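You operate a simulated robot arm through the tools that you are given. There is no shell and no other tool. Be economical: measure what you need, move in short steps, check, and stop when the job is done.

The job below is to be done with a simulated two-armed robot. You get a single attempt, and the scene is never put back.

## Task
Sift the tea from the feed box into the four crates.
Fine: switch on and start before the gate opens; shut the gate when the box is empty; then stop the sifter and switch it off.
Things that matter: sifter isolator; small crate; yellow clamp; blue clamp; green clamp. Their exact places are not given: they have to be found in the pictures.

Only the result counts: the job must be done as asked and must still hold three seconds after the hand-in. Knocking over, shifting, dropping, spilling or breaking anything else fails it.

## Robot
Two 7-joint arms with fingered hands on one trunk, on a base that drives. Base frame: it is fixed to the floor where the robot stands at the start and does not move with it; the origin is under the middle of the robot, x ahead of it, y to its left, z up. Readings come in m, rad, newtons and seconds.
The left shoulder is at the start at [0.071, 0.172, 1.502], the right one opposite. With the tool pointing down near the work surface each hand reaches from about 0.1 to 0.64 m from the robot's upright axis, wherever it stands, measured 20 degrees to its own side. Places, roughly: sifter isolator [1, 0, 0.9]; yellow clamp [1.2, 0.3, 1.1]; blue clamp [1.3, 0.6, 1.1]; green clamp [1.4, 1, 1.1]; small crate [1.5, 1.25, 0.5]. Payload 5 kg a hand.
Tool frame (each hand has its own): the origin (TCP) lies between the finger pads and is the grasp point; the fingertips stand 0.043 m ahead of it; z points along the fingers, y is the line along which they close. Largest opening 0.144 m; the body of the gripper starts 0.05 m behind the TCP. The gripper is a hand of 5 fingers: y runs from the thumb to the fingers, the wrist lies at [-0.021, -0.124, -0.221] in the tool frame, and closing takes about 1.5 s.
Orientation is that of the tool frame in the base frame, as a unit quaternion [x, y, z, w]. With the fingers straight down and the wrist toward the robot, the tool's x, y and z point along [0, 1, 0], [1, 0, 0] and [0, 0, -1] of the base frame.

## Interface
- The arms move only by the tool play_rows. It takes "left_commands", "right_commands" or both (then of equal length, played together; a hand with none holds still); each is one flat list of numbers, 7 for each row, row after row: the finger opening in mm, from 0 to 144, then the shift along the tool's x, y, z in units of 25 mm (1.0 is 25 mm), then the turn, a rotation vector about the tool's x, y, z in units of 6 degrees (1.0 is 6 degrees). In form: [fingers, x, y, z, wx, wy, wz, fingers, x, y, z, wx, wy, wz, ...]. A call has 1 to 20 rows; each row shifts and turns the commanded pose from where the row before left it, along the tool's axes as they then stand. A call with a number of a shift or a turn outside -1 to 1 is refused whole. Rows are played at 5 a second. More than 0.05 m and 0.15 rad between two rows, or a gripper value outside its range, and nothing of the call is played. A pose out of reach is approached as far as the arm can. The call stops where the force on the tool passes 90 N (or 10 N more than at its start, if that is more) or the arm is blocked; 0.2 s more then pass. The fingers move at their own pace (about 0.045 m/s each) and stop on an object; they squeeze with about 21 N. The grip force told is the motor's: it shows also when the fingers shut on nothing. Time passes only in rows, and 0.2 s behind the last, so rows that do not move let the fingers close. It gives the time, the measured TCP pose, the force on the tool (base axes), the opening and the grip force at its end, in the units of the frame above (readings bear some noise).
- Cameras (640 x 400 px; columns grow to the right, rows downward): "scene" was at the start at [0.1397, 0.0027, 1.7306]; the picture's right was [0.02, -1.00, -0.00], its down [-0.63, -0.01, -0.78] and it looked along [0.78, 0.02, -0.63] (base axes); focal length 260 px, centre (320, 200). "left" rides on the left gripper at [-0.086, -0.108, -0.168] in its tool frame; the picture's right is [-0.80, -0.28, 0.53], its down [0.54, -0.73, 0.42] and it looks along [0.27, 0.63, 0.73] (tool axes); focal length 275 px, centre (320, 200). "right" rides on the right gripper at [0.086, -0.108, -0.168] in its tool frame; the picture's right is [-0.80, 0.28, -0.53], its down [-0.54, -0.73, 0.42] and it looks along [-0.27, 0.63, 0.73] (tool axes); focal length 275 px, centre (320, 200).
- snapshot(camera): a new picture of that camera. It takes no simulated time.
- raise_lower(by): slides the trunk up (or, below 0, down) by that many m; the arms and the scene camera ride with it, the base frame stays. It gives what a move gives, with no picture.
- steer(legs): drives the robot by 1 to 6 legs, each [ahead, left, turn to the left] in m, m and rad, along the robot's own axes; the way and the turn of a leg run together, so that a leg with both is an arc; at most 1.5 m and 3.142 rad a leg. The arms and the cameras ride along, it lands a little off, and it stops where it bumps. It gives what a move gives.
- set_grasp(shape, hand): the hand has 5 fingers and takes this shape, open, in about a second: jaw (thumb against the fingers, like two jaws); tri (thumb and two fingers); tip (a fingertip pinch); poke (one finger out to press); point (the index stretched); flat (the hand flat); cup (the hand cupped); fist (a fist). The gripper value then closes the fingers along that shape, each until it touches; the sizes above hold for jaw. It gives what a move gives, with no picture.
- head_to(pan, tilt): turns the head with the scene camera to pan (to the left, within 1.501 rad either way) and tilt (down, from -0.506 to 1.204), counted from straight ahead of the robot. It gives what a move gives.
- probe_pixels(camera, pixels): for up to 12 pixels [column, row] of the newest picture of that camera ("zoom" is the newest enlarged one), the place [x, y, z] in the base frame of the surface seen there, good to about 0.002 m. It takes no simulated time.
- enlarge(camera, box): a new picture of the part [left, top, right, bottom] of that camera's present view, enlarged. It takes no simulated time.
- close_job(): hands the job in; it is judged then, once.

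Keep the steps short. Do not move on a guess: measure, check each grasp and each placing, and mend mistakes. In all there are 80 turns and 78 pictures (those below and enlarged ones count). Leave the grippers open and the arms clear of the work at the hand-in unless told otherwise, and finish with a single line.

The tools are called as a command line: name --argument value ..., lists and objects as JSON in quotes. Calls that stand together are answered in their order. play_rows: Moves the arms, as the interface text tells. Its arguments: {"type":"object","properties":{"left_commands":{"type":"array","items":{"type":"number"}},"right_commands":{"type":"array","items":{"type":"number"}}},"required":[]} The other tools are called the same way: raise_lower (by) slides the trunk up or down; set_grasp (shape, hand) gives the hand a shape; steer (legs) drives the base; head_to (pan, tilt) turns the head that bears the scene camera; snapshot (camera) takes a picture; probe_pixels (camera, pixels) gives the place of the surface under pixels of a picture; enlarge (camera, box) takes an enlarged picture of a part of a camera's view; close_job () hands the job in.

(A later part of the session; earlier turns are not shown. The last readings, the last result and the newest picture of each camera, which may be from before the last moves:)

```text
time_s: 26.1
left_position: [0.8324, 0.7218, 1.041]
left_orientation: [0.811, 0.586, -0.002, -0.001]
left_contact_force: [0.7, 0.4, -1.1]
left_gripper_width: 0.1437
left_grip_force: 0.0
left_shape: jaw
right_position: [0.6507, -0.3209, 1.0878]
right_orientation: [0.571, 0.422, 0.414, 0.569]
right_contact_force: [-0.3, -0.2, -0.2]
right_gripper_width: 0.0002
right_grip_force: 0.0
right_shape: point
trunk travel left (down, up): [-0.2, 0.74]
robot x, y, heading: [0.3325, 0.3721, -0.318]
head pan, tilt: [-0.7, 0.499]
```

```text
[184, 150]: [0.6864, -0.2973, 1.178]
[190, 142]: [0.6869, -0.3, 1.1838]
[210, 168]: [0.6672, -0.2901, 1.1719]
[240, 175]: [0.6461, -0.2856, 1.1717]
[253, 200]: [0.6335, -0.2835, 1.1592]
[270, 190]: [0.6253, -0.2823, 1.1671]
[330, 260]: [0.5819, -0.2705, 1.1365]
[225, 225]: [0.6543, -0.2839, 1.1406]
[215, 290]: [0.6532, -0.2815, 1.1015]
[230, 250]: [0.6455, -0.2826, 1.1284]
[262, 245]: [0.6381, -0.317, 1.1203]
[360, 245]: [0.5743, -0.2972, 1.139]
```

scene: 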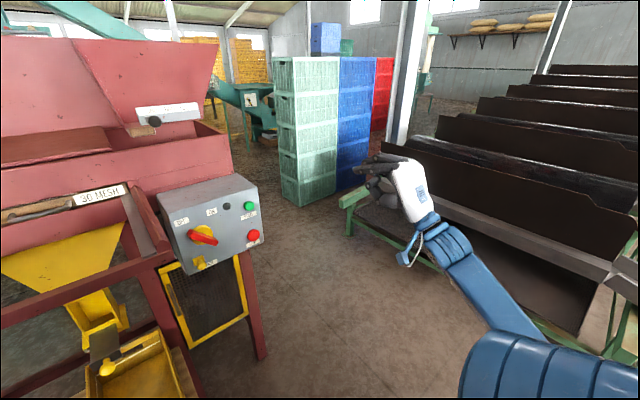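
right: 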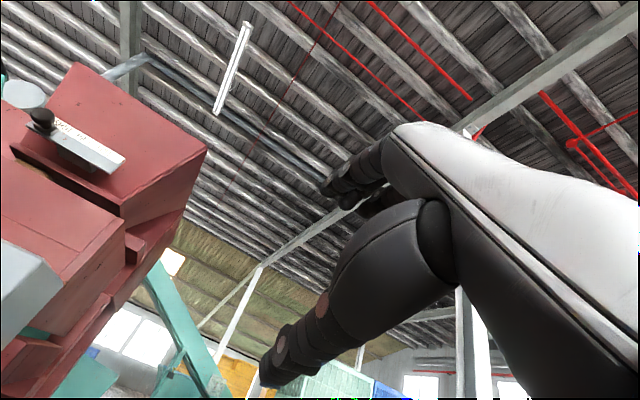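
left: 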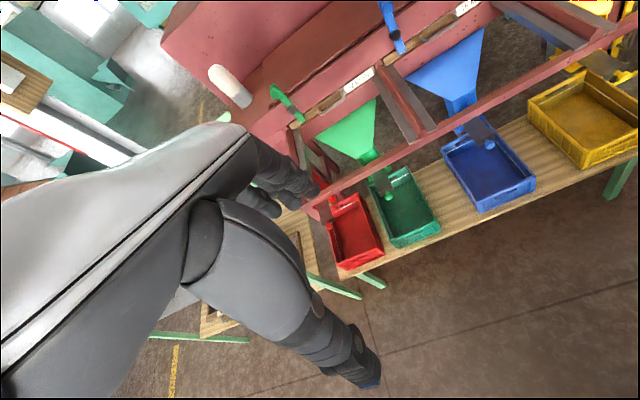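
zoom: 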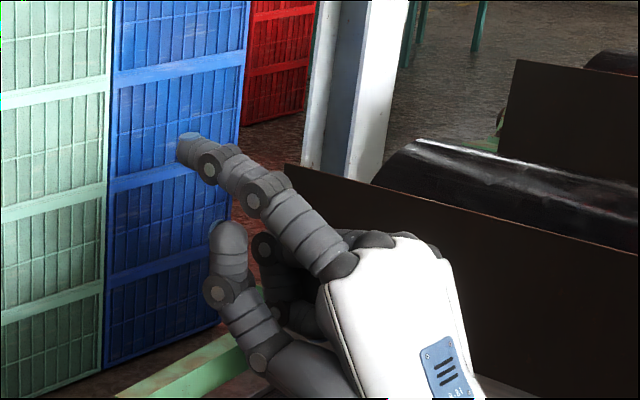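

The index tip is at about [0.690, -0.300, 1.178]; in the tool frame that is (0.028, 0.090, 0.036). I'll move the hand in front of the isolator, well short of it, and pitch it 24° so the finger is level.

play_rows --right_commands '[144, 0.98, -0.61, 0, 0, 0, 0, 144, 0.98, -0.61, 0, 0, 0, 0, 144, 0.98, -0.61, 0, 0, 0, 0, 144, 0.98, -0.61, 0, 0, 0, 0, 144, 0.98, -0.61, 0, 0, 0, 0, 144, 0.98, -0.61, 0, 0, 0, 0, 144, 0.98, -0.61, 0, 0, 0, 0, 144, 0.98, -0.61, 0, 0, 0, 0, 144, 0.98, -0.61, 0, 0, 0, 0, 144, 0.98, -0.61, 0, 0, 0, 0, 144, 0.98, -0.61, 0, 0, 0, 0, 144, 0.98, -0.61, 0, 0, 0, 0, 144, 0.98, -0.61, 0, 0, 0, 0, 144, 0, 0, 0, 1, 0, 0, 144, 0, 0, 0, 1, 0, 0, 144, 0, 0, 0, 1, 0, 0, 144, 0, 0, 0, 1, 0, 0]'

head_to --pan -0.35 --tilt 0.45

snapshot --camera "scene"

```text
time_s: 29.7
left_position: [0.8314, 0.7229, 1.041]
left_orientation: [0.81, 0.586, -0.003, -0.001]
left_contact_force: [-0.2, 0.3, 0.1]
left_gripper_width: 0.1437
left_grip_force: 0.1
left_shape: jaw
right_position: [0.6562, -0.2995, 0.9632]
right_orientation: [0.679, 0.499, 0.316, 0.437]
right_contact_force: [-0.4, -0.5, 0.3]
right_gripper_width: 0.0
right_grip_force: 0.0
right_shape: point
right hand out of reach, approached as far as the arm can: row 2, 3, 4, 5, 6, 7, 8, 9, 10, 11, 12, 13
trunk travel left (down, up): [-0.2, 0.74]
robot x, y, heading: [0.3308, 0.3694, -0.317]
head pan, tilt: [-0.7, 0.499]
```

```text
time_s: 30.5
left_position: [0.8317, 0.7223, 1.042]
left_orientation: [0.81, 0.586, -0.003, -0.001]
left_contact_force: [-0.3, -0.3, -0.6]
left_gripper_width: 0.144
left_grip_force: 0.0
left_shape: jaw
right_position: [0.6564, -0.2985, 0.9645]
right_orientation: [0.677, 0.499, 0.317, 0.439]
right_contact_force: [0.6, 0.4, 0.9]
right_gripper_width: 0.0002
right_grip_force: 0.1
right_shape: point
trunk travel left (down, up): [-0.2, 0.74]
robot x, y, heading: [0.3342, 0.3678, -0.312]
head pan, tilt: [-0.351, 0.45]
```

```text
37 pictures are left
```

scene: 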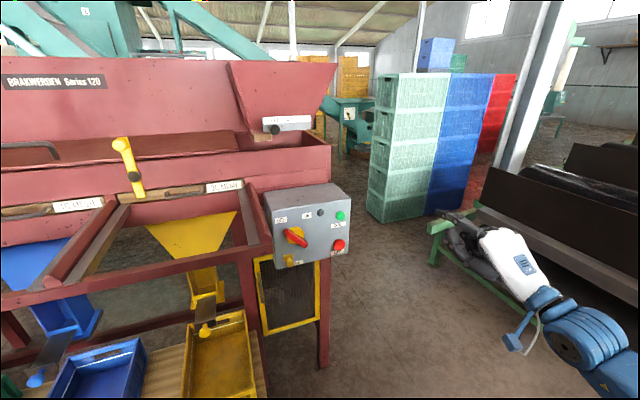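

The arm can't bring the hand that far inward at this distance. I'll shift the base 0.30 m to the left... that moves the hand toward the isolator with the arm pose kept. The finger then still stands about 12 cm in front of the box.

steer --legs '[[0, 0.3, 0]]'

head_to --pan -0.6 --tilt 0.45

snapshot --camera "scene"

```text
time_s: 32.6
left_position: [0.9235, 1.0092, 1.0415]
left_orientation: [0.809, 0.587, -0.002, 0.0]
left_contact_force: [0.4, 1.2, -0.3]
left_gripper_width: 0.1439
left_grip_force: 0.0
left_shape: jaw
right_position: [0.7516, -0.0122, 0.9641]
right_orientation: [0.676, 0.5, 0.317, 0.438]
right_contact_force: [1.4, 0.6, 0.3]
right_gripper_width: 0.0
right_grip_force: 0.0
right_shape: point
trunk travel left (down, up): [-0.2, 0.74]
robot x, y, heading: [0.4247, 0.6525, -0.312]
head pan, tilt: [-0.351, 0.45]
```

```text
time_s: 33.3
left_position: [0.923, 1.0075, 1.0418]
left_orientation: [0.809, 0.588, -0.002, -0.001]
left_contact_force: [0.0, -1.0, -0.3]
left_gripper_width: 0.1439
left_grip_force: 0.1
left_shape: jaw
right_position: [0.7506, -0.0134, 0.9638]
right_orientation: [0.677, 0.5, 0.318, 0.438]
right_contact_force: [0.5, 0.1, 0.5]
right_gripper_width: 0.0001
right_grip_force: 0.1
right_shape: point
trunk travel left (down, up): [-0.2, 0.74]
robot x, y, heading: [0.4244, 0.6574, -0.316]
head pan, tilt: [-0.6, 0.45]
```

```text
36 pictures are left
```

scene: 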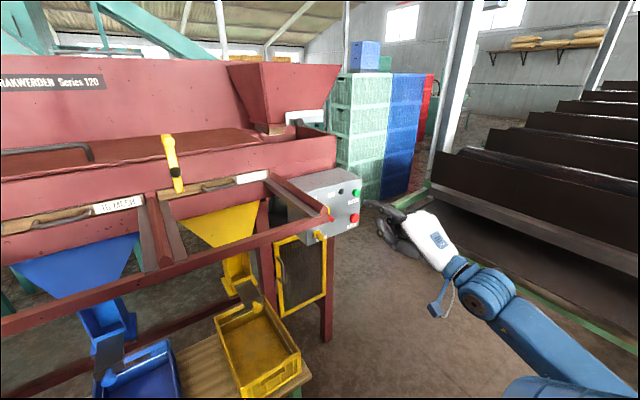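

The finger now faces the box. I'll enlarge to measure its tip.

enlarge --camera "scene" --box '[300, 160, 440, 260]'

```text
4.00 times, centred on (370, 210) of scene
```

zoom: 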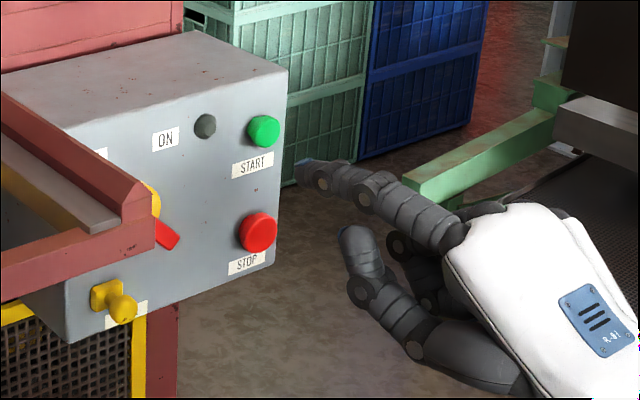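

probe_pixels --camera "zoom" --pixels '[[303, 172], [308, 164], [320, 175], [370, 185], [440, 235], [350, 235], [358, 290], [168, 240], [122, 305], [262, 230], [266, 130], [120, 200]]'

```text
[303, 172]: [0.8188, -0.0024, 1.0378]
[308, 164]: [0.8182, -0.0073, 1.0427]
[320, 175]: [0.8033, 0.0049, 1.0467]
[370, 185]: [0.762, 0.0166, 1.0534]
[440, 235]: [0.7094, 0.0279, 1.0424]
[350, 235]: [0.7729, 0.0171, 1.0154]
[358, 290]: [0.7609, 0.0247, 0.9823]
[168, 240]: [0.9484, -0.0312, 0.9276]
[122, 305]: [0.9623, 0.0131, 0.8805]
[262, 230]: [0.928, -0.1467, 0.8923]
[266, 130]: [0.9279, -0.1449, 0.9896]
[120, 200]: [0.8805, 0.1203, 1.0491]
```

The tip is at about [0.820,-0.007,1.036]. The handle's lower end is at [0.948,-0.031,0.928]. I'll lower the tip to z≈0.952, right of the handle, and advance to about 5 cm short of the panel.

play_rows --right_commands '[144, 0.05, -0.75, 0.333, 0, 0, 0, 144, 0.05, -0.75, 0.333, 0, 0, 0, 144, 0.05, -0.75, 0.333, 0, 0, 0, 144, 0.05, -0.75, 0.333, 0, 0, 0, 144, 0, 0.407, 0.913, 0, 0, 0, 144, 0, 0.407, 0.913, 0, 0, 0, 144, 0, 0.407, 0.913, 0, 0, 0, 144, 0, 0.407, 0.913, 0, 0, 0]'

enlarge --camera "scene" --box '[290, 170, 400, 260]'

```text
time_s: 35.1
left_position: [0.923, 1.0081, 1.0407]
left_orientation: [0.81, 0.587, -0.003, -0.001]
left_contact_force: [0.1, -0.4, 0.4]
left_gripper_width: 0.1437
left_grip_force: 0.2
left_shape: jaw
right_position: [0.8127, -0.0492, 0.9034]
right_orientation: [0.677, 0.5, 0.317, 0.437]
right_contact_force: [-0.5, 0.0, 0.5]
right_gripper_width: 0.0
right_grip_force: 0.1
right_shape: point
right hand out of reach, approached as far as the arm can: row 6, 7, 8
trunk travel left (down, up): [-0.2, 0.74]
robot x, y, heading: [0.4228, 0.6538, -0.32]
head pan, tilt: [-0.6, 0.45]
```

```text
4.44 times, centred on (345, 215) of scene
```

zoom: 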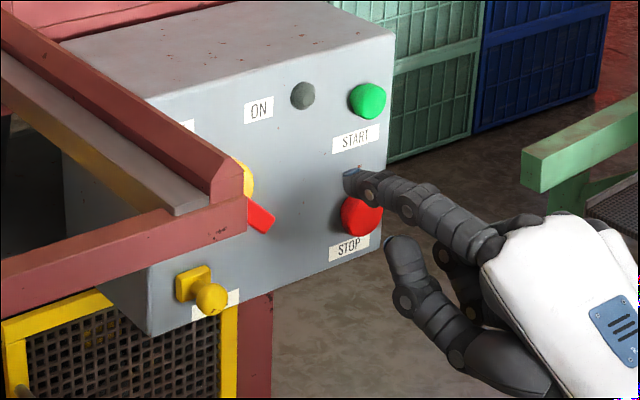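

Forward reach is limited here because the wrist has to bend too far when the hand is out to the side. It is better to stand further back with the hand more in front. I'll back up 0.15 m, shift right 0.28 m, then bring the hand forward and inward.

steer --legs '[[-0.15, 0, 0], [0, -0.28, 0]]'

play_rows --right_commands '[144, 0.5, 0.407, 0.913, 0, 0, 0, 144, 0.7, 0.3, 0.7, 0, 0, 0, 144, 0.7, 0.3, 0.7, 0, 0, 0, 144, 0.8, 0.3, 0.6, 0, 0, 0, 144, 0.8, 0.3, 0.6, 0, 0, 0, 144, 0.8, 0.3, 0.6, 0, 0, 0, 144, 0.9, 0.2, 0.45, 0, 0, 0, 144, 0.9, 0.2, 0.45, 0, 0, 0, 144, 0.9, 0.2, 0.45, 0, 0, 0, 144, 0.9, 0.2, 0.45, 0, 0, 0]'

```text
time_s: 38.1
left_position: [0.6957, 0.7882, 1.0422]
left_orientation: [0.809, 0.588, -0.001, 0.0]
left_contact_force: [-0.6, 0.6, 0.2]
left_gripper_width: 0.1438
left_grip_force: 0.1
left_shape: jaw
right_position: [0.5849, -0.2696, 0.9045]
right_orientation: [0.677, 0.501, 0.318, 0.436]
right_contact_force: [0.0, 0.3, -0.2]
right_gripper_width: 0.0
right_grip_force: 0.1
right_shape: point
trunk travel left (down, up): [-0.2, 0.74]
robot x, y, heading: [0.198, 0.4357, -0.309]
head pan, tilt: [-0.6, 0.45]
```

```text
time_s: 40.3
left_position: [0.6946, 0.7897, 1.0411]
left_orientation: [0.809, 0.587, -0.001, 0.0]
left_contact_force: [0.5, -0.8, -0.4]
left_gripper_width: 0.1436
left_grip_force: 0.1
left_shape: jaw
right_position: [0.6052, -0.1986, 0.9908]
right_orientation: [0.676, 0.501, 0.317, 0.436]
right_contact_force: [0.4, -0.2, 0.3]
right_gripper_width: 0.0
right_grip_force: 0.0
right_shape: point
right hand out of reach, approached as far as the arm can: row 1, 2, 3, 4, 5, 6, 7, 8, 9, 10
trunk travel left (down, up): [-0.2, 0.74]
robot x, y, heading: [0.1994, 0.4359, -0.31]
head pan, tilt: [-0.6, 0.45]
```

The arm is stuck at a joint limit. I'll bring the hand back toward its initial posture, fingers down and in front at shoulder height, and re-point from there.

play_rows --right_commands '[144, 0, 0, 0, 1, 0, 0, 144, 0, 0, 0, 1, 0, 0, 144, 0, 0, 0, 1, 0, 0, 144, 0, 0, 0, 1, 0, 0, 144, 0, 0, 0, 1, 0, 0, 144, 0, 0, 0, 1, 0, 0, 144, 0, 0, 0, 1, 0, 0, 144, 0, 0, 0, 1, 0, 0, 144, 0, 0, 0, 1, 0, 0, 144, 0, 0, 0, 1, 0, 0, 144, 0, 0, 0, 0.9, 0, 0, 144, 1, 0.25, -0.3, 0, 0, 0, 144, 1, 0.25, -0.3, 0, 0, 0, 144, 1, 0.25, -0.3, 0, 0, 0, 144, 1, 0.25, -0.3, 0, 0, 0, 144, 1, 0.25, -0.3, 0, 0, 0, 144, 1, 0.25, -0.3, 0, 0, 0, 144, 1, 0.25, -0.3, 0, 0, 0]'

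```text
time_s: 44.1
left_position: [0.6953, 0.7883, 1.0405]
left_orientation: [0.809, 0.588, -0.003, -0.001]
left_contact_force: [-0.2, -0.4, 0.5]
left_gripper_width: 0.1439
left_grip_force: 0.1
left_shape: jaw
right_position: [0.7005, -0.0431, 1.0414]
right_orientation: [0.806, 0.592, -0.002, 0.003]
right_contact_force: [-0.7, -0.6, 0.1]
right_gripper_width: 0.0
right_grip_force: 0.0
right_shape: point
trunk travel left (down, up): [-0.2, 0.74]
robot x, y, heading: [0.1962, 0.433, -0.313]
head pan, tilt: [-0.6, 0.45]
```

Now re-pointing forward by 66° from here.

play_rows --right_commands '[144, 0, 0, 0, -1, 0, 0, 144, 0, 0, 0, -1, 0, 0, 144, 0, 0, 0, -1, 0, 0, 144, 0, 0, 0, -1, 0, 0, 144, 0, 0, 0, -1, 0, 0, 144, 0, 0, 0, -1, 0, 0, 144, 0, 0, 0, -1, 0, 0, 144, 0, 0, 0, -1, 0, 0, 144, 0, 0, 0, -1, 0, 0, 144, 0, 0, 0, -1, 0, 0, 144, 0, 0, 0, -1, 0, 0]'

```text
time_s: 46.5
left_position: [0.6954, 0.7899, 1.0417]
left_orientation: [0.809, 0.588, -0.002, -0.001]
left_contact_force: [0.0, -0.2, -0.3]
left_gripper_width: 0.1436
left_grip_force: 0.0
left_shape: jaw
right_position: [0.7209, -0.0577, 1.0462]
right_orientation: [0.751, 0.555, 0.21, 0.29]
right_contact_force: [0.7, -0.3, -0.3]
right_gripper_width: 0.0
right_grip_force: 0.0
right_shape: point
right hand out of reach, approached as far as the arm can: row 6, 7, 8, 9, 10, 11
trunk travel left (down, up): [-0.2, 0.74]
robot x, y, heading: [0.1958, 0.4365, -0.315]
head pan, tilt: [-0.6, 0.45]
```

Pitch is now 48° below level, so the index slopes about 28° down. Next I'll push the hand further forward and see whether the pitch frees up.

play_rows --right_commands '[144, 0, 0.743, 0.669, 0, 0, 0, 144, 0, 0.743, 0.669, 0, 0, 0, 144, 0, 0.743, 0.669, 0, 0, 0, 144, 0, 0.743, 0.669, 0, 0, 0, 144, 0, 0, 0, -1, 0, 0, 144, 0, 0, 0, -1, 0, 0, 144, 0, 0, 0, -1, 0, 0]'

head_to --pan -0.4 --tilt 0.4

snapshot --camera "scene"

```text
time_s: 48.1
left_position: [0.6946, 0.7887, 1.0411]
left_orientation: [0.809, 0.588, -0.001, 0.0]
left_contact_force: [-0.1, -0.1, -1.1]
left_gripper_width: 0.1437
left_grip_force: 0.1
left_shape: jaw
right_position: [0.8171, -0.0882, 1.0458]
right_orientation: [0.751, 0.555, 0.21, 0.291]
right_contact_force: [0.0, 0.6, -0.5]
right_gripper_width: 0.0
right_grip_force: 0.1
right_shape: point
right hand out of reach, approached as far as the arm can: row 5, 6, 7
trunk travel left (down, up): [-0.2, 0.74]
robot x, y, heading: [0.1926, 0.4349, -0.311]
head pan, tilt: [-0.6, 0.45]
```

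```text
time_s: 48.8
left_position: [0.6936, 0.7893, 1.0408]
left_orientation: [0.809, 0.587, -0.002, -0.002]
left_contact_force: [0.1, 0.5, -0.1]
left_gripper_width: 0.1439
left_grip_force: 0.2
left_shape: jaw
right_position: [0.8164, -0.0869, 1.0454]
right_orientation: [0.751, 0.554, 0.209, 0.291]
right_contact_force: [-0.5, 0.3, -0.4]
right_gripper_width: 0.0001
right_grip_force: 0.0
right_shape: point
trunk travel left (down, up): [-0.2, 0.74]
robot x, y, heading: [0.1951, 0.4366, -0.312]
head pan, tilt: [-0.4, 0.4]
```

```text
33 pictures are left
```

scene: 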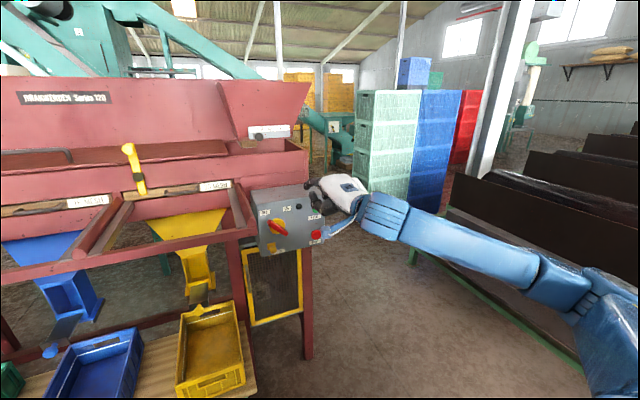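

The forward move works at this pitch, so I'll keep it with the finger sloping down about 28°. Verifying the tip position.

enlarge --camera "scene" --box '[245, 160, 365, 260]'

```text
4.00 times, centred on (305, 210) of scene
```

zoom: 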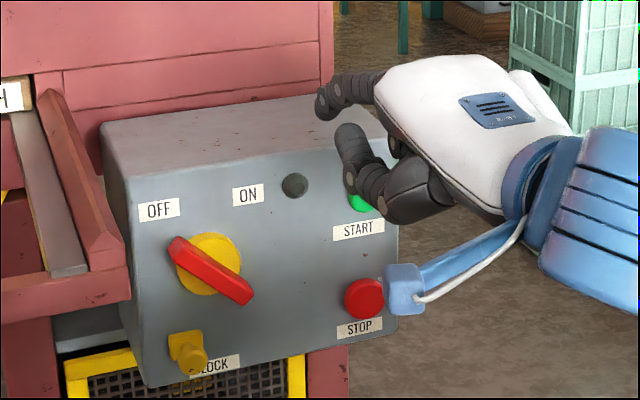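

probe_pixels --camera "zoom" --pixels '[[322, 92], [322, 112], [330, 90], [347, 130], [350, 150], [375, 90], [350, 175], [403, 290], [250, 298], [175, 243], [365, 298], [190, 355]]'

```text
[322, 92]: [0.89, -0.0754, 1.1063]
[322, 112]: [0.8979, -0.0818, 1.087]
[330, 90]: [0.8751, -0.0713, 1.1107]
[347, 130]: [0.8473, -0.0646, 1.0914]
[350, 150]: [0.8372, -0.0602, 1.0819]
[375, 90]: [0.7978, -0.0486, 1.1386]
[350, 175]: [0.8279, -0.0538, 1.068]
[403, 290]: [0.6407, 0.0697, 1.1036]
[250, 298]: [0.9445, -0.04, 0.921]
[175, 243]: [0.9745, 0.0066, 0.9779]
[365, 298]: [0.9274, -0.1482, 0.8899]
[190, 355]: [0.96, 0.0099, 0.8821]
```

The tip is at u≈0.195, z≈1.083 and 6 cm before the panel. Next: down 0.128 m, left 0.05 m, to sit right of the handle and still in front of it.

play_rows --right_commands '[144, 0, -0.686, 0.761, 0, 0, 0, 144, 0, -0.686, 0.761, 0, 0, 0, 144, 0, -0.686, 0.761, 0, 0, 0, 144, 0, -0.686, 0.761, 0, 0, 0, 144, 0, -0.686, 0.761, 0, 0, 0, 144, 1, 0, 0, 0, 0, 0, 144, 1, 0, 0, 0, 0, 0]'

enlarge --camera "scene" --box '[245, 160, 365, 260]'

```text
time_s: 50.4
left_position: [0.6933, 0.7888, 1.0414]
left_orientation: [0.809, 0.588, -0.002, 0.0]
left_contact_force: [-1.0, 0.2, -0.4]
left_gripper_width: 0.144
left_grip_force: 0.0
left_shape: jaw
right_position: [0.8109, -0.0892, 0.9955]
right_orientation: [0.738, 0.565, 0.219, 0.296]
right_contact_force: [0.9, -0.1, 0.6]
right_gripper_width: 0.0
right_grip_force: 0.1
right_shape: point
right hand out of reach, approached as far as the arm can: row 2, 3, 4, 5, 6, 7
trunk travel left (down, up): [-0.2, 0.74]
robot x, y, heading: [0.1967, 0.4341, -0.315]
head pan, tilt: [-0.4, 0.4]
```

```text
4.00 times, centred on (305, 210) of scene
```

zoom: 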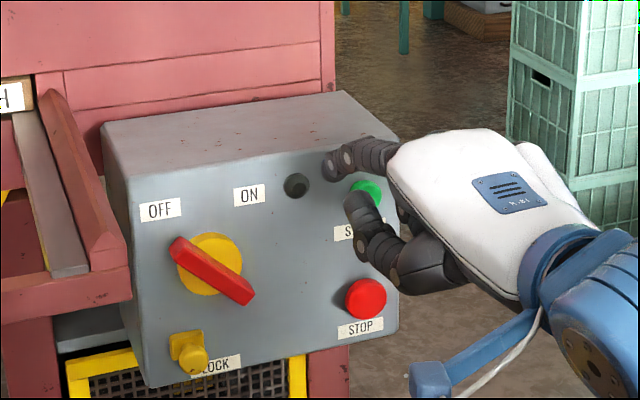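

The wrist limit binds when the hand is low relative to the shoulder. I'll raise the hand relative to the trunk by 0.1 m, then lower the trunk for the height.

play_rows --right_commands '[144, 0, 0.67, -0.743, 0, 0, 0, 144, 0, 0.67, -0.743, 0, 0, 0, 144, 0, 0.67, -0.743, 0, 0, 0, 144, 0, 0.67, -0.743, 0, 0, 0, 144, 1, 0, 0, 0, 0, 0, 144, 1, 0, 0, 0, 0, 0]'

raise_lower --by -0.18

enlarge --camera "scene" --box '[230, 110, 370, 230]'

```text
time_s: 51.8
left_position: [0.6947, 0.7889, 1.0413]
left_orientation: [0.809, 0.587, -0.003, -0.001]
left_contact_force: [-0.5, -1.1, -0.9]
left_gripper_width: 0.1438
left_grip_force: 0.1
left_shape: jaw
right_position: [0.826, -0.0429, 1.0958]
right_orientation: [0.751, 0.555, 0.21, 0.29]
right_contact_force: [0.2, -0.2, -0.5]
right_gripper_width: 0.1364
right_grip_force: 0.0
right_shape: point
trunk travel left (down, up): [-0.2, 0.74]
robot x, y, heading: [0.1971, 0.4333, -0.311]
head pan, tilt: [-0.4, 0.4]
```

```text
time_s: 53.8
left_position: [0.6943, 0.7886, 0.8626]
left_orientation: [0.809, 0.588, -0.001, 0.0]
left_contact_force: [0.3, 0.9, -1.4]
left_gripper_width: 0.1439
left_grip_force: 0.0
left_shape: jaw
right_position: [0.8246, -0.0429, 0.916]
right_orientation: [0.751, 0.554, 0.21, 0.291]
right_contact_force: [0.4, 0.1, 0.4]
right_gripper_width: 0.1365
right_grip_force: 0.0
right_shape: point
trunk travel left (down, up): [-0.02, 0.92]
robot x, y, heading: [0.1987, 0.4307, -0.31]
head pan, tilt: [-0.4, 0.4]
```

```text
3.33 times, centred on (300, 170) of scene
```

zoom: 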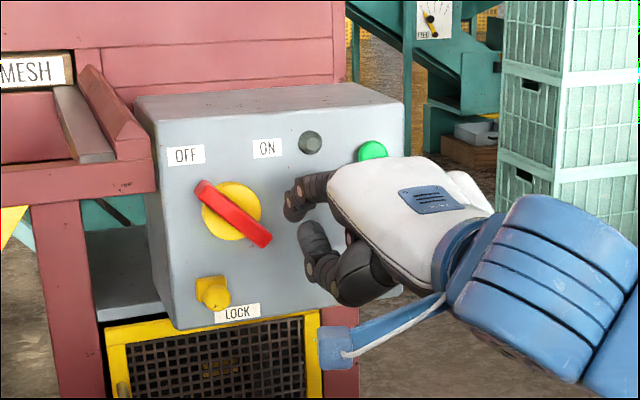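

Probing the fingertip.

probe_pixels --camera "zoom" --pixels '[[290, 200], [289, 213], [300, 190], [305, 240], [312, 262], [200, 190], [262, 238], [232, 215], [225, 185], [215, 292], [310, 195], [340, 200]]'

```text
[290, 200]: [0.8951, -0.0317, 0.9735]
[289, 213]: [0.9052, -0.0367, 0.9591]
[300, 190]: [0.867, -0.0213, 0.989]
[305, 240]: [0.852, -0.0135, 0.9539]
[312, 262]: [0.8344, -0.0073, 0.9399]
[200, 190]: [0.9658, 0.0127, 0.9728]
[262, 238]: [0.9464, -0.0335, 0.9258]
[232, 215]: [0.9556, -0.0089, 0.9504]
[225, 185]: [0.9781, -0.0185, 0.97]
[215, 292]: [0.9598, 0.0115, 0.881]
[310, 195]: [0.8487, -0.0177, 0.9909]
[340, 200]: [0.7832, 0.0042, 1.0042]
```

The tip is right of the handle (u≈0.241, z≈0.953, v≈0.874). Next I insert 5.5 cm beside the handle, move to touch, then push the lower end down and left around the first 30°.

play_rows --right_commands '[144, 0, 0.545, 0.49, 0, 0, 0, 144, 0, 0.545, 0.49, 0, 0, 0, 144, 0, 0.545, 0.49, 0, 0, 0, 144, 0.72, -0.147, 0.163, 0, 0, 0, 144, 0.16, 0, 0, 0, 0, 0, 144, 0.1, -0.17, 0.19, 0, 0, 0, 144, 0.1, -0.17, 0.19, 0, 0, 0]'

enlarge --camera "scene" --box '[230, 110, 370, 230]'

```text
time_s: 55.4
left_position: [0.6906, 0.7881, 0.8634]
left_orientation: [0.809, 0.587, -0.001, 0.001]
left_contact_force: [0.4, -0.5, 0.3]
left_gripper_width: 0.1438
left_grip_force: 0.1
left_shape: jaw
right_position: [0.8801, -0.0351, 0.9054]
right_orientation: [0.751, 0.553, 0.211, 0.294]
right_contact_force: [-43.5, -5.7, 18.0]
right_gripper_width: 0.1365
right_grip_force: 0.1
right_shape: point
trunk travel left (down, up): [-0.02, 0.92]
robot x, y, heading: [0.2008, 0.4348, -0.314]
head pan, tilt: [-0.4, 0.4]
```

```text
3.33 times, centred on (300, 170) of scene
```

zoom: 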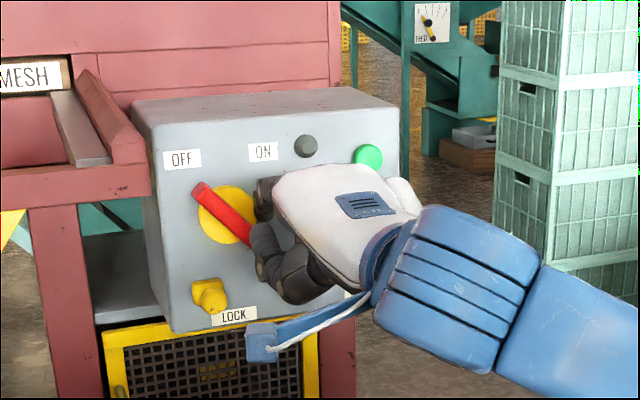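

The fingertip presses on the panel (about 43 N inward) and the handle is unmoved. I'll back off 1.5 cm and go on pushing down and left.

play_rows --right_commands '[144, 0, -0.446, -0.4, 0, 0, 0, 144, 0.1, -0.17, 0.19, 0, 0, 0, 144, 0.14, -0.12, 0.14, 0, 0, 0, 144, 0.2, -0.12, 0.13, 0, 0, 0, 144, 0.2, -0.12, 0.13, 0, 0, 0, 144, 0.27, -0.05, 0.04, 0, 0, 0]'

enlarge --camera "scene" --box '[230, 110, 370, 230]'

```text
time_s: 56.8
left_position: [0.6942, 0.7883, 0.8622]
left_orientation: [0.809, 0.588, -0.002, -0.001]
left_contact_force: [0.0, 0.4, 0.4]
left_gripper_width: 0.1437
left_grip_force: 0.0
left_shape: jaw
right_position: [0.8787, -0.0071, 0.8755]
right_orientation: [0.751, 0.555, 0.209, 0.29]
right_contact_force: [-13.1, -7.6, -3.3]
right_gripper_width: 0.1364
right_grip_force: 0.0
right_shape: point
trunk travel left (down, up): [-0.02, 0.92]
robot x, y, heading: [0.1956, 0.4355, -0.311]
head pan, tilt: [-0.4, 0.4]
```

```text
3.33 times, centred on (300, 170) of scene
```

zoom: 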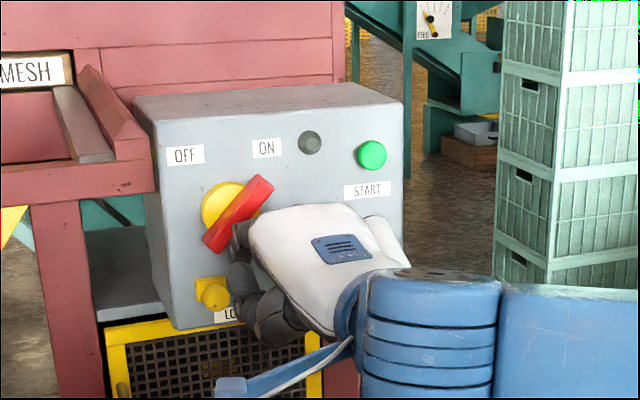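

The handle now points to ON. I'll nudge 6 mm more to make sure it's at its stop, then withdraw 6 cm and look.

play_rows --right_commands '[144, 0.24, 0, 0, 0, 0, 0, 144, -0.24, 0, 0, 0, 0, 0, 144, 0, -0.743, -0.669, 0, 0, 0, 144, 0, -0.743, -0.669, 0, 0, 0, 144, 0, -0.4, -0.36, 0, 0, 0]'

enlarge --camera "scene" --box '[230, 110, 370, 230]'

probe_pixels --camera "zoom" --pixels '[[270, 180], [210, 243], [371, 155], [362, 160]]'

```text
time_s: 58.0
left_position: [0.6943, 0.7888, 0.8607]
left_orientation: [0.809, 0.588, -0.003, -0.001]
left_contact_force: [-1.4, 0.2, -0.3]
left_gripper_width: 0.1438
left_grip_force: 0.2
left_shape: jaw
right_position: [0.8178, 0.012, 0.8753]
right_orientation: [0.751, 0.555, 0.21, 0.29]
right_contact_force: [0.9, 0.1, 1.1]
right_gripper_width: 0.1364
right_grip_force: 0.0
right_shape: point
trunk travel left (down, up): [-0.02, 0.92]
robot x, y, heading: [0.1955, 0.437, -0.311]
head pan, tilt: [-0.4, 0.4]
```

```text
3.33 times, centred on (300, 170) of scene
```

zoom: 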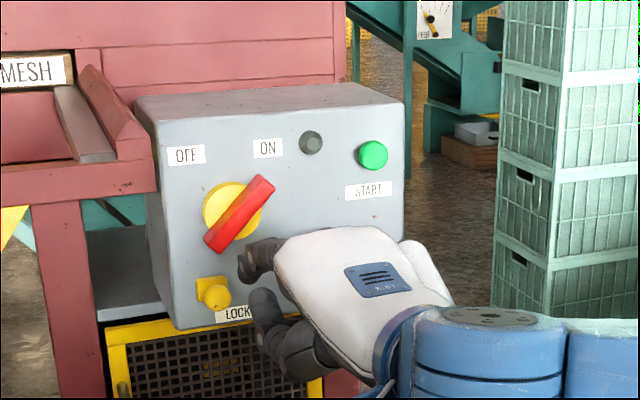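

```text
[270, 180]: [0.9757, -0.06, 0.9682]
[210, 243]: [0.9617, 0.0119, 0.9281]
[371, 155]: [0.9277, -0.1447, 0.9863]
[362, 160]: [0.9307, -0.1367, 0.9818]
```

Isolator is ON. Moving the finger in front of START (button at [0.928,-0.145,0.986]).

play_rows --right_commands '[144, -0.91, 0.32, -0.357, 0, 0, 0, 144, -0.91, 0.32, -0.357, 0, 0, 0, 144, -0.91, 0.32, -0.357, 0, 0, 0, 144, -0.91, 0.32, -0.357, 0, 0, 0, 144, -0.91, 0.32, -0.357, 0, 0, 0, 144, -0.91, 0.32, -0.357, 0, 0, 0, 144, 0, 0.743, 0.669, 0, 0, 0]'

enlarge --camera "scene" --box '[270, 120, 350, 180]'

```text
time_s: 59.6
left_position: [0.6955, 0.7888, 0.8619]
left_orientation: [0.809, 0.588, -0.002, -0.001]
left_contact_force: [0.3, -0.1, 0.0]
left_gripper_width: 0.1437
left_grip_force: 0.0
left_shape: jaw
right_position: [0.8002, -0.1263, 0.9465]
right_orientation: [0.751, 0.556, 0.209, 0.289]
right_contact_force: [-0.3, -1.1, 1.3]
right_gripper_width: 0.1362
right_grip_force: 0.0
right_shape: point
trunk travel left (down, up): [-0.02, 0.92]
robot x, y, heading: [0.1973, 0.4367, -0.313]
head pan, tilt: [-0.4, 0.4]
```

```text
6.67 times, centred on (310, 150) of scene
```

zoom: 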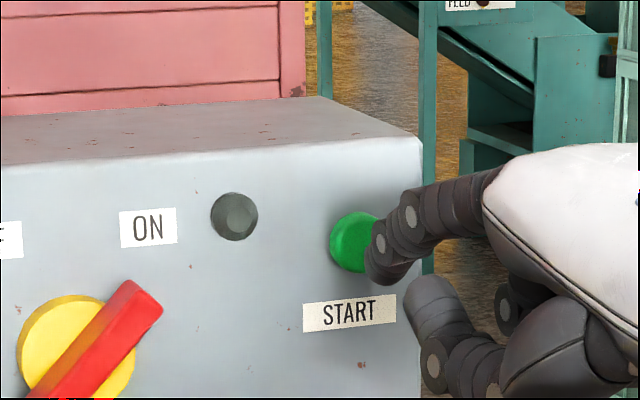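

probe_pixels --camera "zoom" --pixels '[[370, 272], [380, 278], [372, 262], [340, 240], [352, 245], [352, 265], [345, 218]]'

```text
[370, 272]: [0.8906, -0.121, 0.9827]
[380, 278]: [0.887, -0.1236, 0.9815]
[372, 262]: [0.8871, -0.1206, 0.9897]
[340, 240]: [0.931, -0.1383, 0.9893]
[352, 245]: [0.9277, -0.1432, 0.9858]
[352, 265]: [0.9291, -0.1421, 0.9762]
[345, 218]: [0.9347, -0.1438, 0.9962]
```

The tip is about 4 cm in front of START and lined up. Pressing forward 5.2 cm, then back 5 cm.

play_rows --right_commands '[144, 0, 0.52, 0.468, 0, 0, 0, 144, 0, 0.52, 0.468, 0, 0, 0, 144, 0, 0.52, 0.468, 0, 0, 0]'

enlarge --camera "scene" --box '[270, 120, 350, 180]'

```text
time_s: 60.4
left_position: [0.692, 0.79, 0.8621]
left_orientation: [0.809, 0.587, -0.002, 0.001]
left_contact_force: [0.1, -0.5, 0.0]
left_gripper_width: 0.1437
left_grip_force: 0.0
left_shape: jaw
right_position: [0.8476, -0.1399, 0.9503]
right_orientation: [0.75, 0.555, 0.21, 0.291]
right_contact_force: [-20.3, 7.4, 1.8]
right_gripper_width: 0.1362
right_grip_force: 0.0
right_shape: point
trunk travel left (down, up): [-0.02, 0.92]
robot x, y, heading: [0.1967, 0.4363, -0.31]
head pan, tilt: [-0.4, 0.4]
```

```text
6.67 times, centred on (310, 150) of scene
```

zoom: 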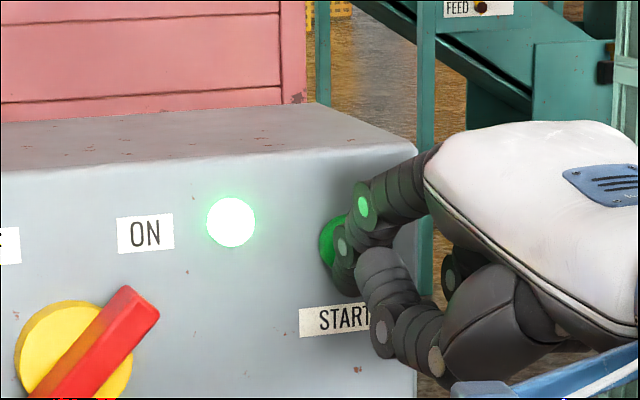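

The lamp is lit, so the sifter runs. I'll withdraw 6 cm and raise the trunk 0.25 m to gate height, then look.

play_rows --right_commands '[144, 0, -0.743, -0.669, 0, 0, 0, 144, 0, -0.743, -0.669, 0, 0, 0, 144, 0, -0.4, -0.36, 0, 0, 0]'

raise_lower --by 0.25

snapshot --camera "scene"

```text
time_s: 61.2
left_position: [0.6941, 0.7898, 0.8616]
left_orientation: [0.809, 0.588, -0.002, 0.0]
left_contact_force: [0.0, 0.0, 0.3]
left_gripper_width: 0.1437
left_grip_force: 0.0
left_shape: jaw
right_position: [0.7902, -0.1223, 0.9482]
right_orientation: [0.751, 0.554, 0.209, 0.291]
right_contact_force: [0.3, 0.6, 0.5]
right_gripper_width: 0.1363
right_grip_force: 0.1
right_shape: point
trunk travel left (down, up): [-0.02, 0.92]
robot x, y, heading: [0.1984, 0.4356, -0.308]
head pan, tilt: [-0.4, 0.4]
```

```text
time_s: 63.8
left_position: [0.6951, 0.7894, 1.1111]
left_orientation: [0.809, 0.587, -0.003, 0.0]
left_contact_force: [0.5, -0.3, -0.1]
left_gripper_width: 0.144
left_grip_force: 0.2
left_shape: jaw
right_position: [0.7906, -0.124, 1.1987]
right_orientation: [0.751, 0.555, 0.209, 0.291]
right_contact_force: [1.1, 1.3, 0.4]
right_gripper_width: 0.1361
right_grip_force: 0.0
right_shape: point
trunk travel left (down, up): [-0.27, 0.67]
robot x, y, heading: [0.1996, 0.4367, -0.31]
head pan, tilt: [-0.4, 0.4]
```

```text
24 pictures are left
```

scene: 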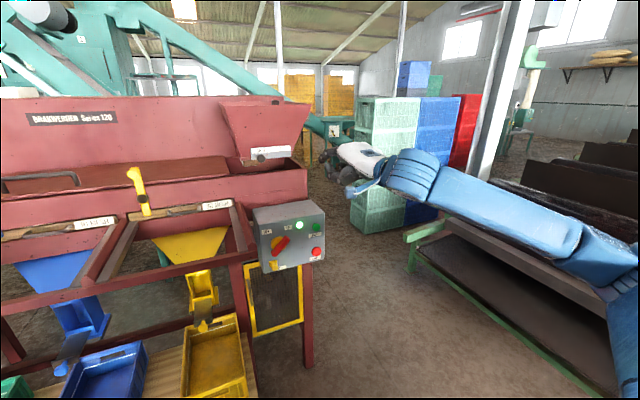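

Probing the gate plate and knob and the trough wall below it.

enlarge --camera "scene" --box '[215, 85, 375, 205]'

probe_pixels --camera "scene" --pixels '[[257, 156], [262, 156], [253, 160], [289, 152], [253, 150], [290, 147], [275, 152], [306, 170], [250, 178], [304, 198], [326, 150], [327, 160]]'

```text
3.33 times, centred on (295, 145) of scene
```

zoom: 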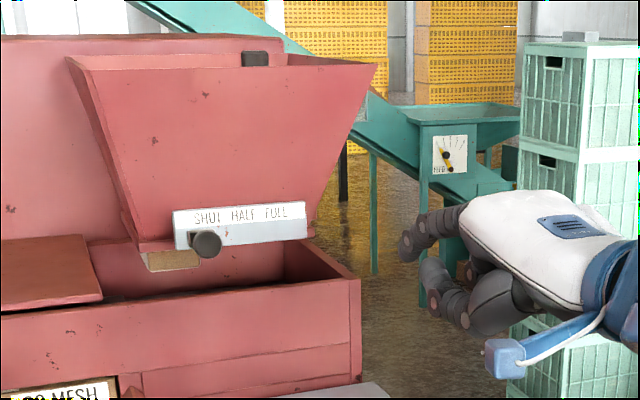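

```text
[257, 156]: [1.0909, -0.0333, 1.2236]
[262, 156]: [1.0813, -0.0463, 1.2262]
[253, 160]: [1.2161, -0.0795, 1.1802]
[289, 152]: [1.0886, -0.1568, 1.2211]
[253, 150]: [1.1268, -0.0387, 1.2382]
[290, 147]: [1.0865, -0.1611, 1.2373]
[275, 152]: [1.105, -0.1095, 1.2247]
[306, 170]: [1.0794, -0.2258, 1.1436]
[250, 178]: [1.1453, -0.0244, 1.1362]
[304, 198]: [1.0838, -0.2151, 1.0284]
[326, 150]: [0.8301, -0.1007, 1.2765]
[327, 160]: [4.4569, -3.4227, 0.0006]
```

The trough wall top is at z≈1.14, v≈1.096, and the gate knob at u≈0.297, v 1.04–1.08, z≈1.222. I'll drive 0.11 m forward and 0.10 m left, then move the finger left past the front of the knob.

steer --legs '[[0.11, 0.1, 0]]'

play_rows --right_commands '[144, 0.79, -0.094, 0.104, 0, 0, 0, 144, 0.79, -0.094, 0.104, 0, 0, 0, 144, 0.79, -0.094, 0.104, 0, 0, 0, 144, 0.79, -0.094, 0.104, 0, 0, 0]'

enlarge --camera "scene" --box '[200, 90, 360, 210]'

```text
time_s: 65.1
left_position: [0.8281, 0.8489, 1.1113]
left_orientation: [0.81, 0.587, -0.002, -0.001]
left_contact_force: [-0.1, -0.4, 0.2]
left_gripper_width: 0.1437
left_grip_force: 0.0
left_shape: jaw
right_position: [0.922, -0.0622, 1.1968]
right_orientation: [0.751, 0.554, 0.209, 0.291]
right_contact_force: [1.2, 0.1, -0.2]
right_gripper_width: 0.136
right_grip_force: 0.1
right_shape: point
trunk travel left (down, up): [-0.27, 0.67]
robot x, y, heading: [0.3331, 0.4973, -0.315]
head pan, tilt: [-0.4, 0.4]
```

```text
time_s: 66.1
left_position: [0.8296, 0.8493, 1.1107]
left_orientation: [0.811, 0.586, -0.003, -0.001]
left_contact_force: [0.4, 0.3, -0.4]
left_gripper_width: 0.1438
left_grip_force: 0.1
left_shape: jaw
right_position: [0.947, 0.0125, 1.1832]
right_orientation: [0.752, 0.553, 0.209, 0.292]
right_contact_force: [0.0, -0.1, 0.8]
right_gripper_width: 0.1366
right_grip_force: 0.1
right_shape: point
trunk travel left (down, up): [-0.27, 0.67]
robot x, y, heading: [0.3295, 0.496, -0.314]
head pan, tilt: [-0.4, 0.4]
```

```text
3.33 times, centred on (280, 150) of scene
```

zoom: 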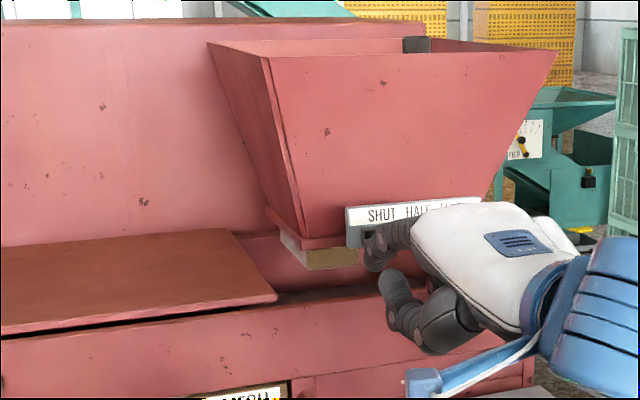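

probe_pixels --camera "zoom" --pixels '[[370, 240], [368, 255], [372, 265], [366, 240], [385, 232], [352, 228], [345, 258], [390, 285]]'

```text
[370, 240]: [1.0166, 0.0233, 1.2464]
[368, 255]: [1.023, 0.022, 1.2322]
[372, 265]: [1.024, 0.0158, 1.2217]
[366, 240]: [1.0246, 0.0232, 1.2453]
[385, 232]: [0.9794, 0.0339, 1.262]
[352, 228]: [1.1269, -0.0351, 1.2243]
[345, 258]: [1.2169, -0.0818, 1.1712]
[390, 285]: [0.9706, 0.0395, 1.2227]
```

The tip is left of the knob with about 1 cm to spare and 7 cm short. Moving forward 8.5 cm beside the knob.

play_rows --right_commands '[144, 0, 0.632, 0.569, 0, 0, 0, 144, 0, 0.632, 0.569, 0, 0, 0, 144, 0, 0.632, 0.569, 0, 0, 0, 144, 0, 0.632, 0.569, 0, 0, 0]'

enlarge --camera "scene" --box '[220, 100, 340, 190]'

```text
time_s: 67.1
left_position: [0.829, 0.8495, 1.1113]
left_orientation: [0.81, 0.587, -0.003, -0.001]
left_contact_force: [0.3, 0.6, -0.6]
left_gripper_width: 0.1439
left_grip_force: 0.1
left_shape: jaw
right_position: [1.0269, -0.0118, 1.1849]
right_orientation: [0.752, 0.554, 0.209, 0.291]
right_contact_force: [1.1, 0.1, -0.1]
right_gripper_width: 0.1364
right_grip_force: 0.0
right_shape: point
trunk travel left (down, up): [-0.27, 0.67]
robot x, y, heading: [0.333, 0.4931, -0.315]
head pan, tilt: [-0.4, 0.4]
```

```text
4.44 times, centred on (280, 145) of scene
```

zoom: 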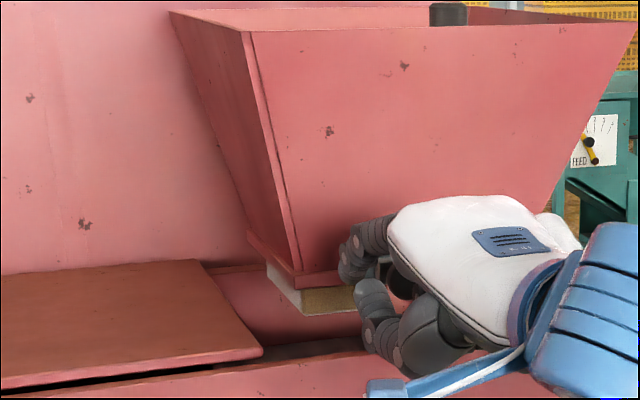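

Path is free. Now pushing the knob right by about 4.8 cm, toward HALF.

play_rows --right_commands '[144, -0.64, 0, 0, 0, 0, 0, 144, -0.64, 0, 0, 0, 0, 0, 144, -0.64, 0, 0, 0, 0, 0]'

enlarge --camera "scene" --box '[220, 100, 340, 190]'

```text
time_s: 67.9
left_position: [0.8276, 0.8494, 1.1104]
left_orientation: [0.809, 0.588, -0.001, 0.0]
left_contact_force: [0.7, 0.1, -0.1]
left_gripper_width: 0.144
left_grip_force: 0.1
left_shape: jaw
right_position: [1.0105, -0.0584, 1.185]
right_orientation: [0.751, 0.554, 0.21, 0.291]
right_contact_force: [-6.4, 2.8, -0.3]
right_gripper_width: 0.0
right_grip_force: 0.0
right_shape: point
trunk travel left (down, up): [-0.27, 0.67]
robot x, y, heading: [0.3312, 0.496, -0.311]
head pan, tilt: [-0.4, 0.4]
```

```text
4.44 times, centred on (280, 145) of scene
```

zoom: 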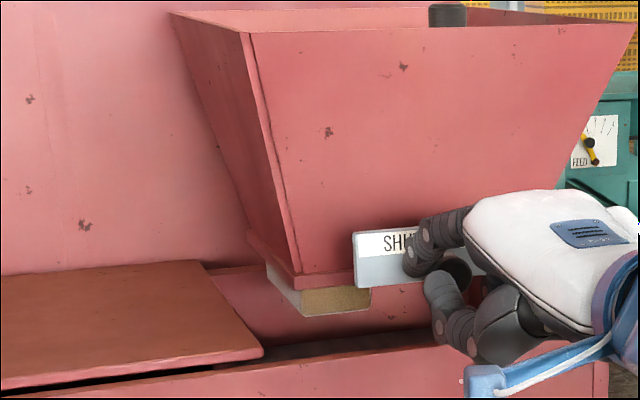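

The knob is at about HALF. I'll withdraw 8 cm, and raise the trunk 0.35 m to look into the feed box and crates.

play_rows --right_commands '[144, 0.2, 0, 0, 0, 0, 0, 144, 0, -0.743, -0.669, 0, 0, 0, 144, 0, -0.743, -0.669, 0, 0, 0, 144, 0, -0.743, -0.669, 0, 0, 0]'

raise_lower --by 0.38

head_to --pan -0.25 --tilt 0.65

snapshot --camera "scene"

```text
time_s: 68.9
left_position: [0.8268, 0.8507, 1.1117]
left_orientation: [0.81, 0.587, -0.001, 0.0]
left_contact_force: [-0.6, -0.5, 0.1]
left_gripper_width: 0.1436
left_grip_force: 0.1
left_shape: jaw
right_position: [0.94, -0.0315, 1.1847]
right_orientation: [0.751, 0.554, 0.21, 0.29]
right_contact_force: [0.2, 0.5, 0.2]
right_gripper_width: 0.1361
right_grip_force: 0.0
right_shape: point
trunk travel left (down, up): [-0.27, 0.67]
robot x, y, heading: [0.3274, 0.4969, -0.313]
head pan, tilt: [-0.4, 0.4]
```

```text
time_s: 72.6
left_position: [0.8291, 0.8495, 1.4913]
left_orientation: [0.81, 0.586, -0.002, -0.001]
left_contact_force: [-0.6, 0.8, -0.7]
left_gripper_width: 0.1441
left_grip_force: 0.1
left_shape: jaw
right_position: [0.9419, -0.0332, 1.5624]
right_orientation: [0.752, 0.553, 0.209, 0.291]
right_contact_force: [-1.2, 0.6, 0.4]
right_gripper_width: 0.1366
right_grip_force: 0.2
right_shape: point
trunk travel left (down, up): [-0.65, 0.29]
robot x, y, heading: [0.3297, 0.4987, -0.318]
head pan, tilt: [-0.4, 0.4]
```

```text
time_s: 73.4
left_position: [0.8289, 0.8498, 1.4909]
left_orientation: [0.809, 0.587, -0.001, -0.001]
left_contact_force: [-0.4, 0.6, -1.1]
left_gripper_width: 0.1438
left_grip_force: 0.1
left_shape: jaw
right_position: [0.9421, -0.0327, 1.564]
right_orientation: [0.752, 0.553, 0.209, 0.291]
right_contact_force: [0.4, 1.2, -0.6]
right_gripper_width: 0.1362
right_grip_force: 0.0
right_shape: point
trunk travel left (down, up): [-0.65, 0.29]
robot x, y, heading: [0.3318, 0.5007, -0.318]
head pan, tilt: [-0.25, 0.649]
```

```text
19 pictures are left
```

scene: 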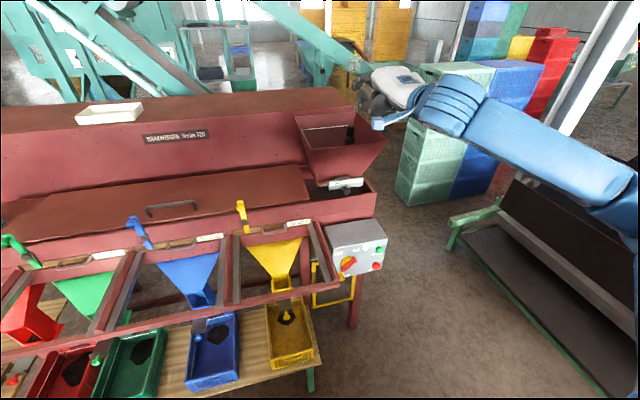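

Tea is arriving in all four crates. I'll look into the feed box and the crates closely.

enlarge --camera "scene" --box '[290, 105, 400, 210]'

enlarge --camera "scene" --box '[20, 290, 330, 400]'

```text
3.81 times, centred on (345, 158) of scene
```

zoom: 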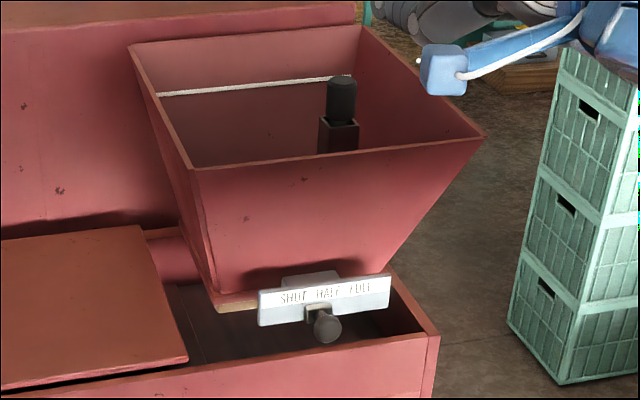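

```text
2.06 times, centred on (175, 345) of scene
```

zoom: 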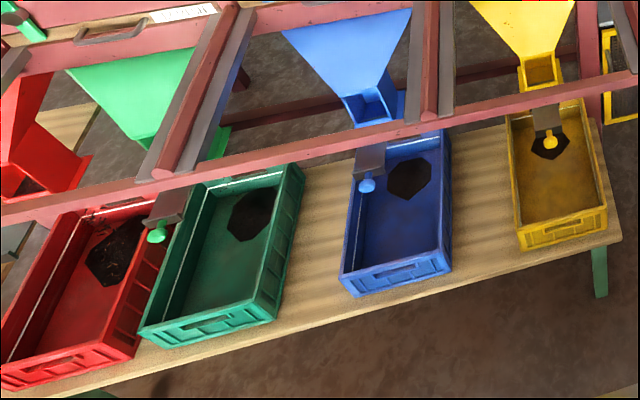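

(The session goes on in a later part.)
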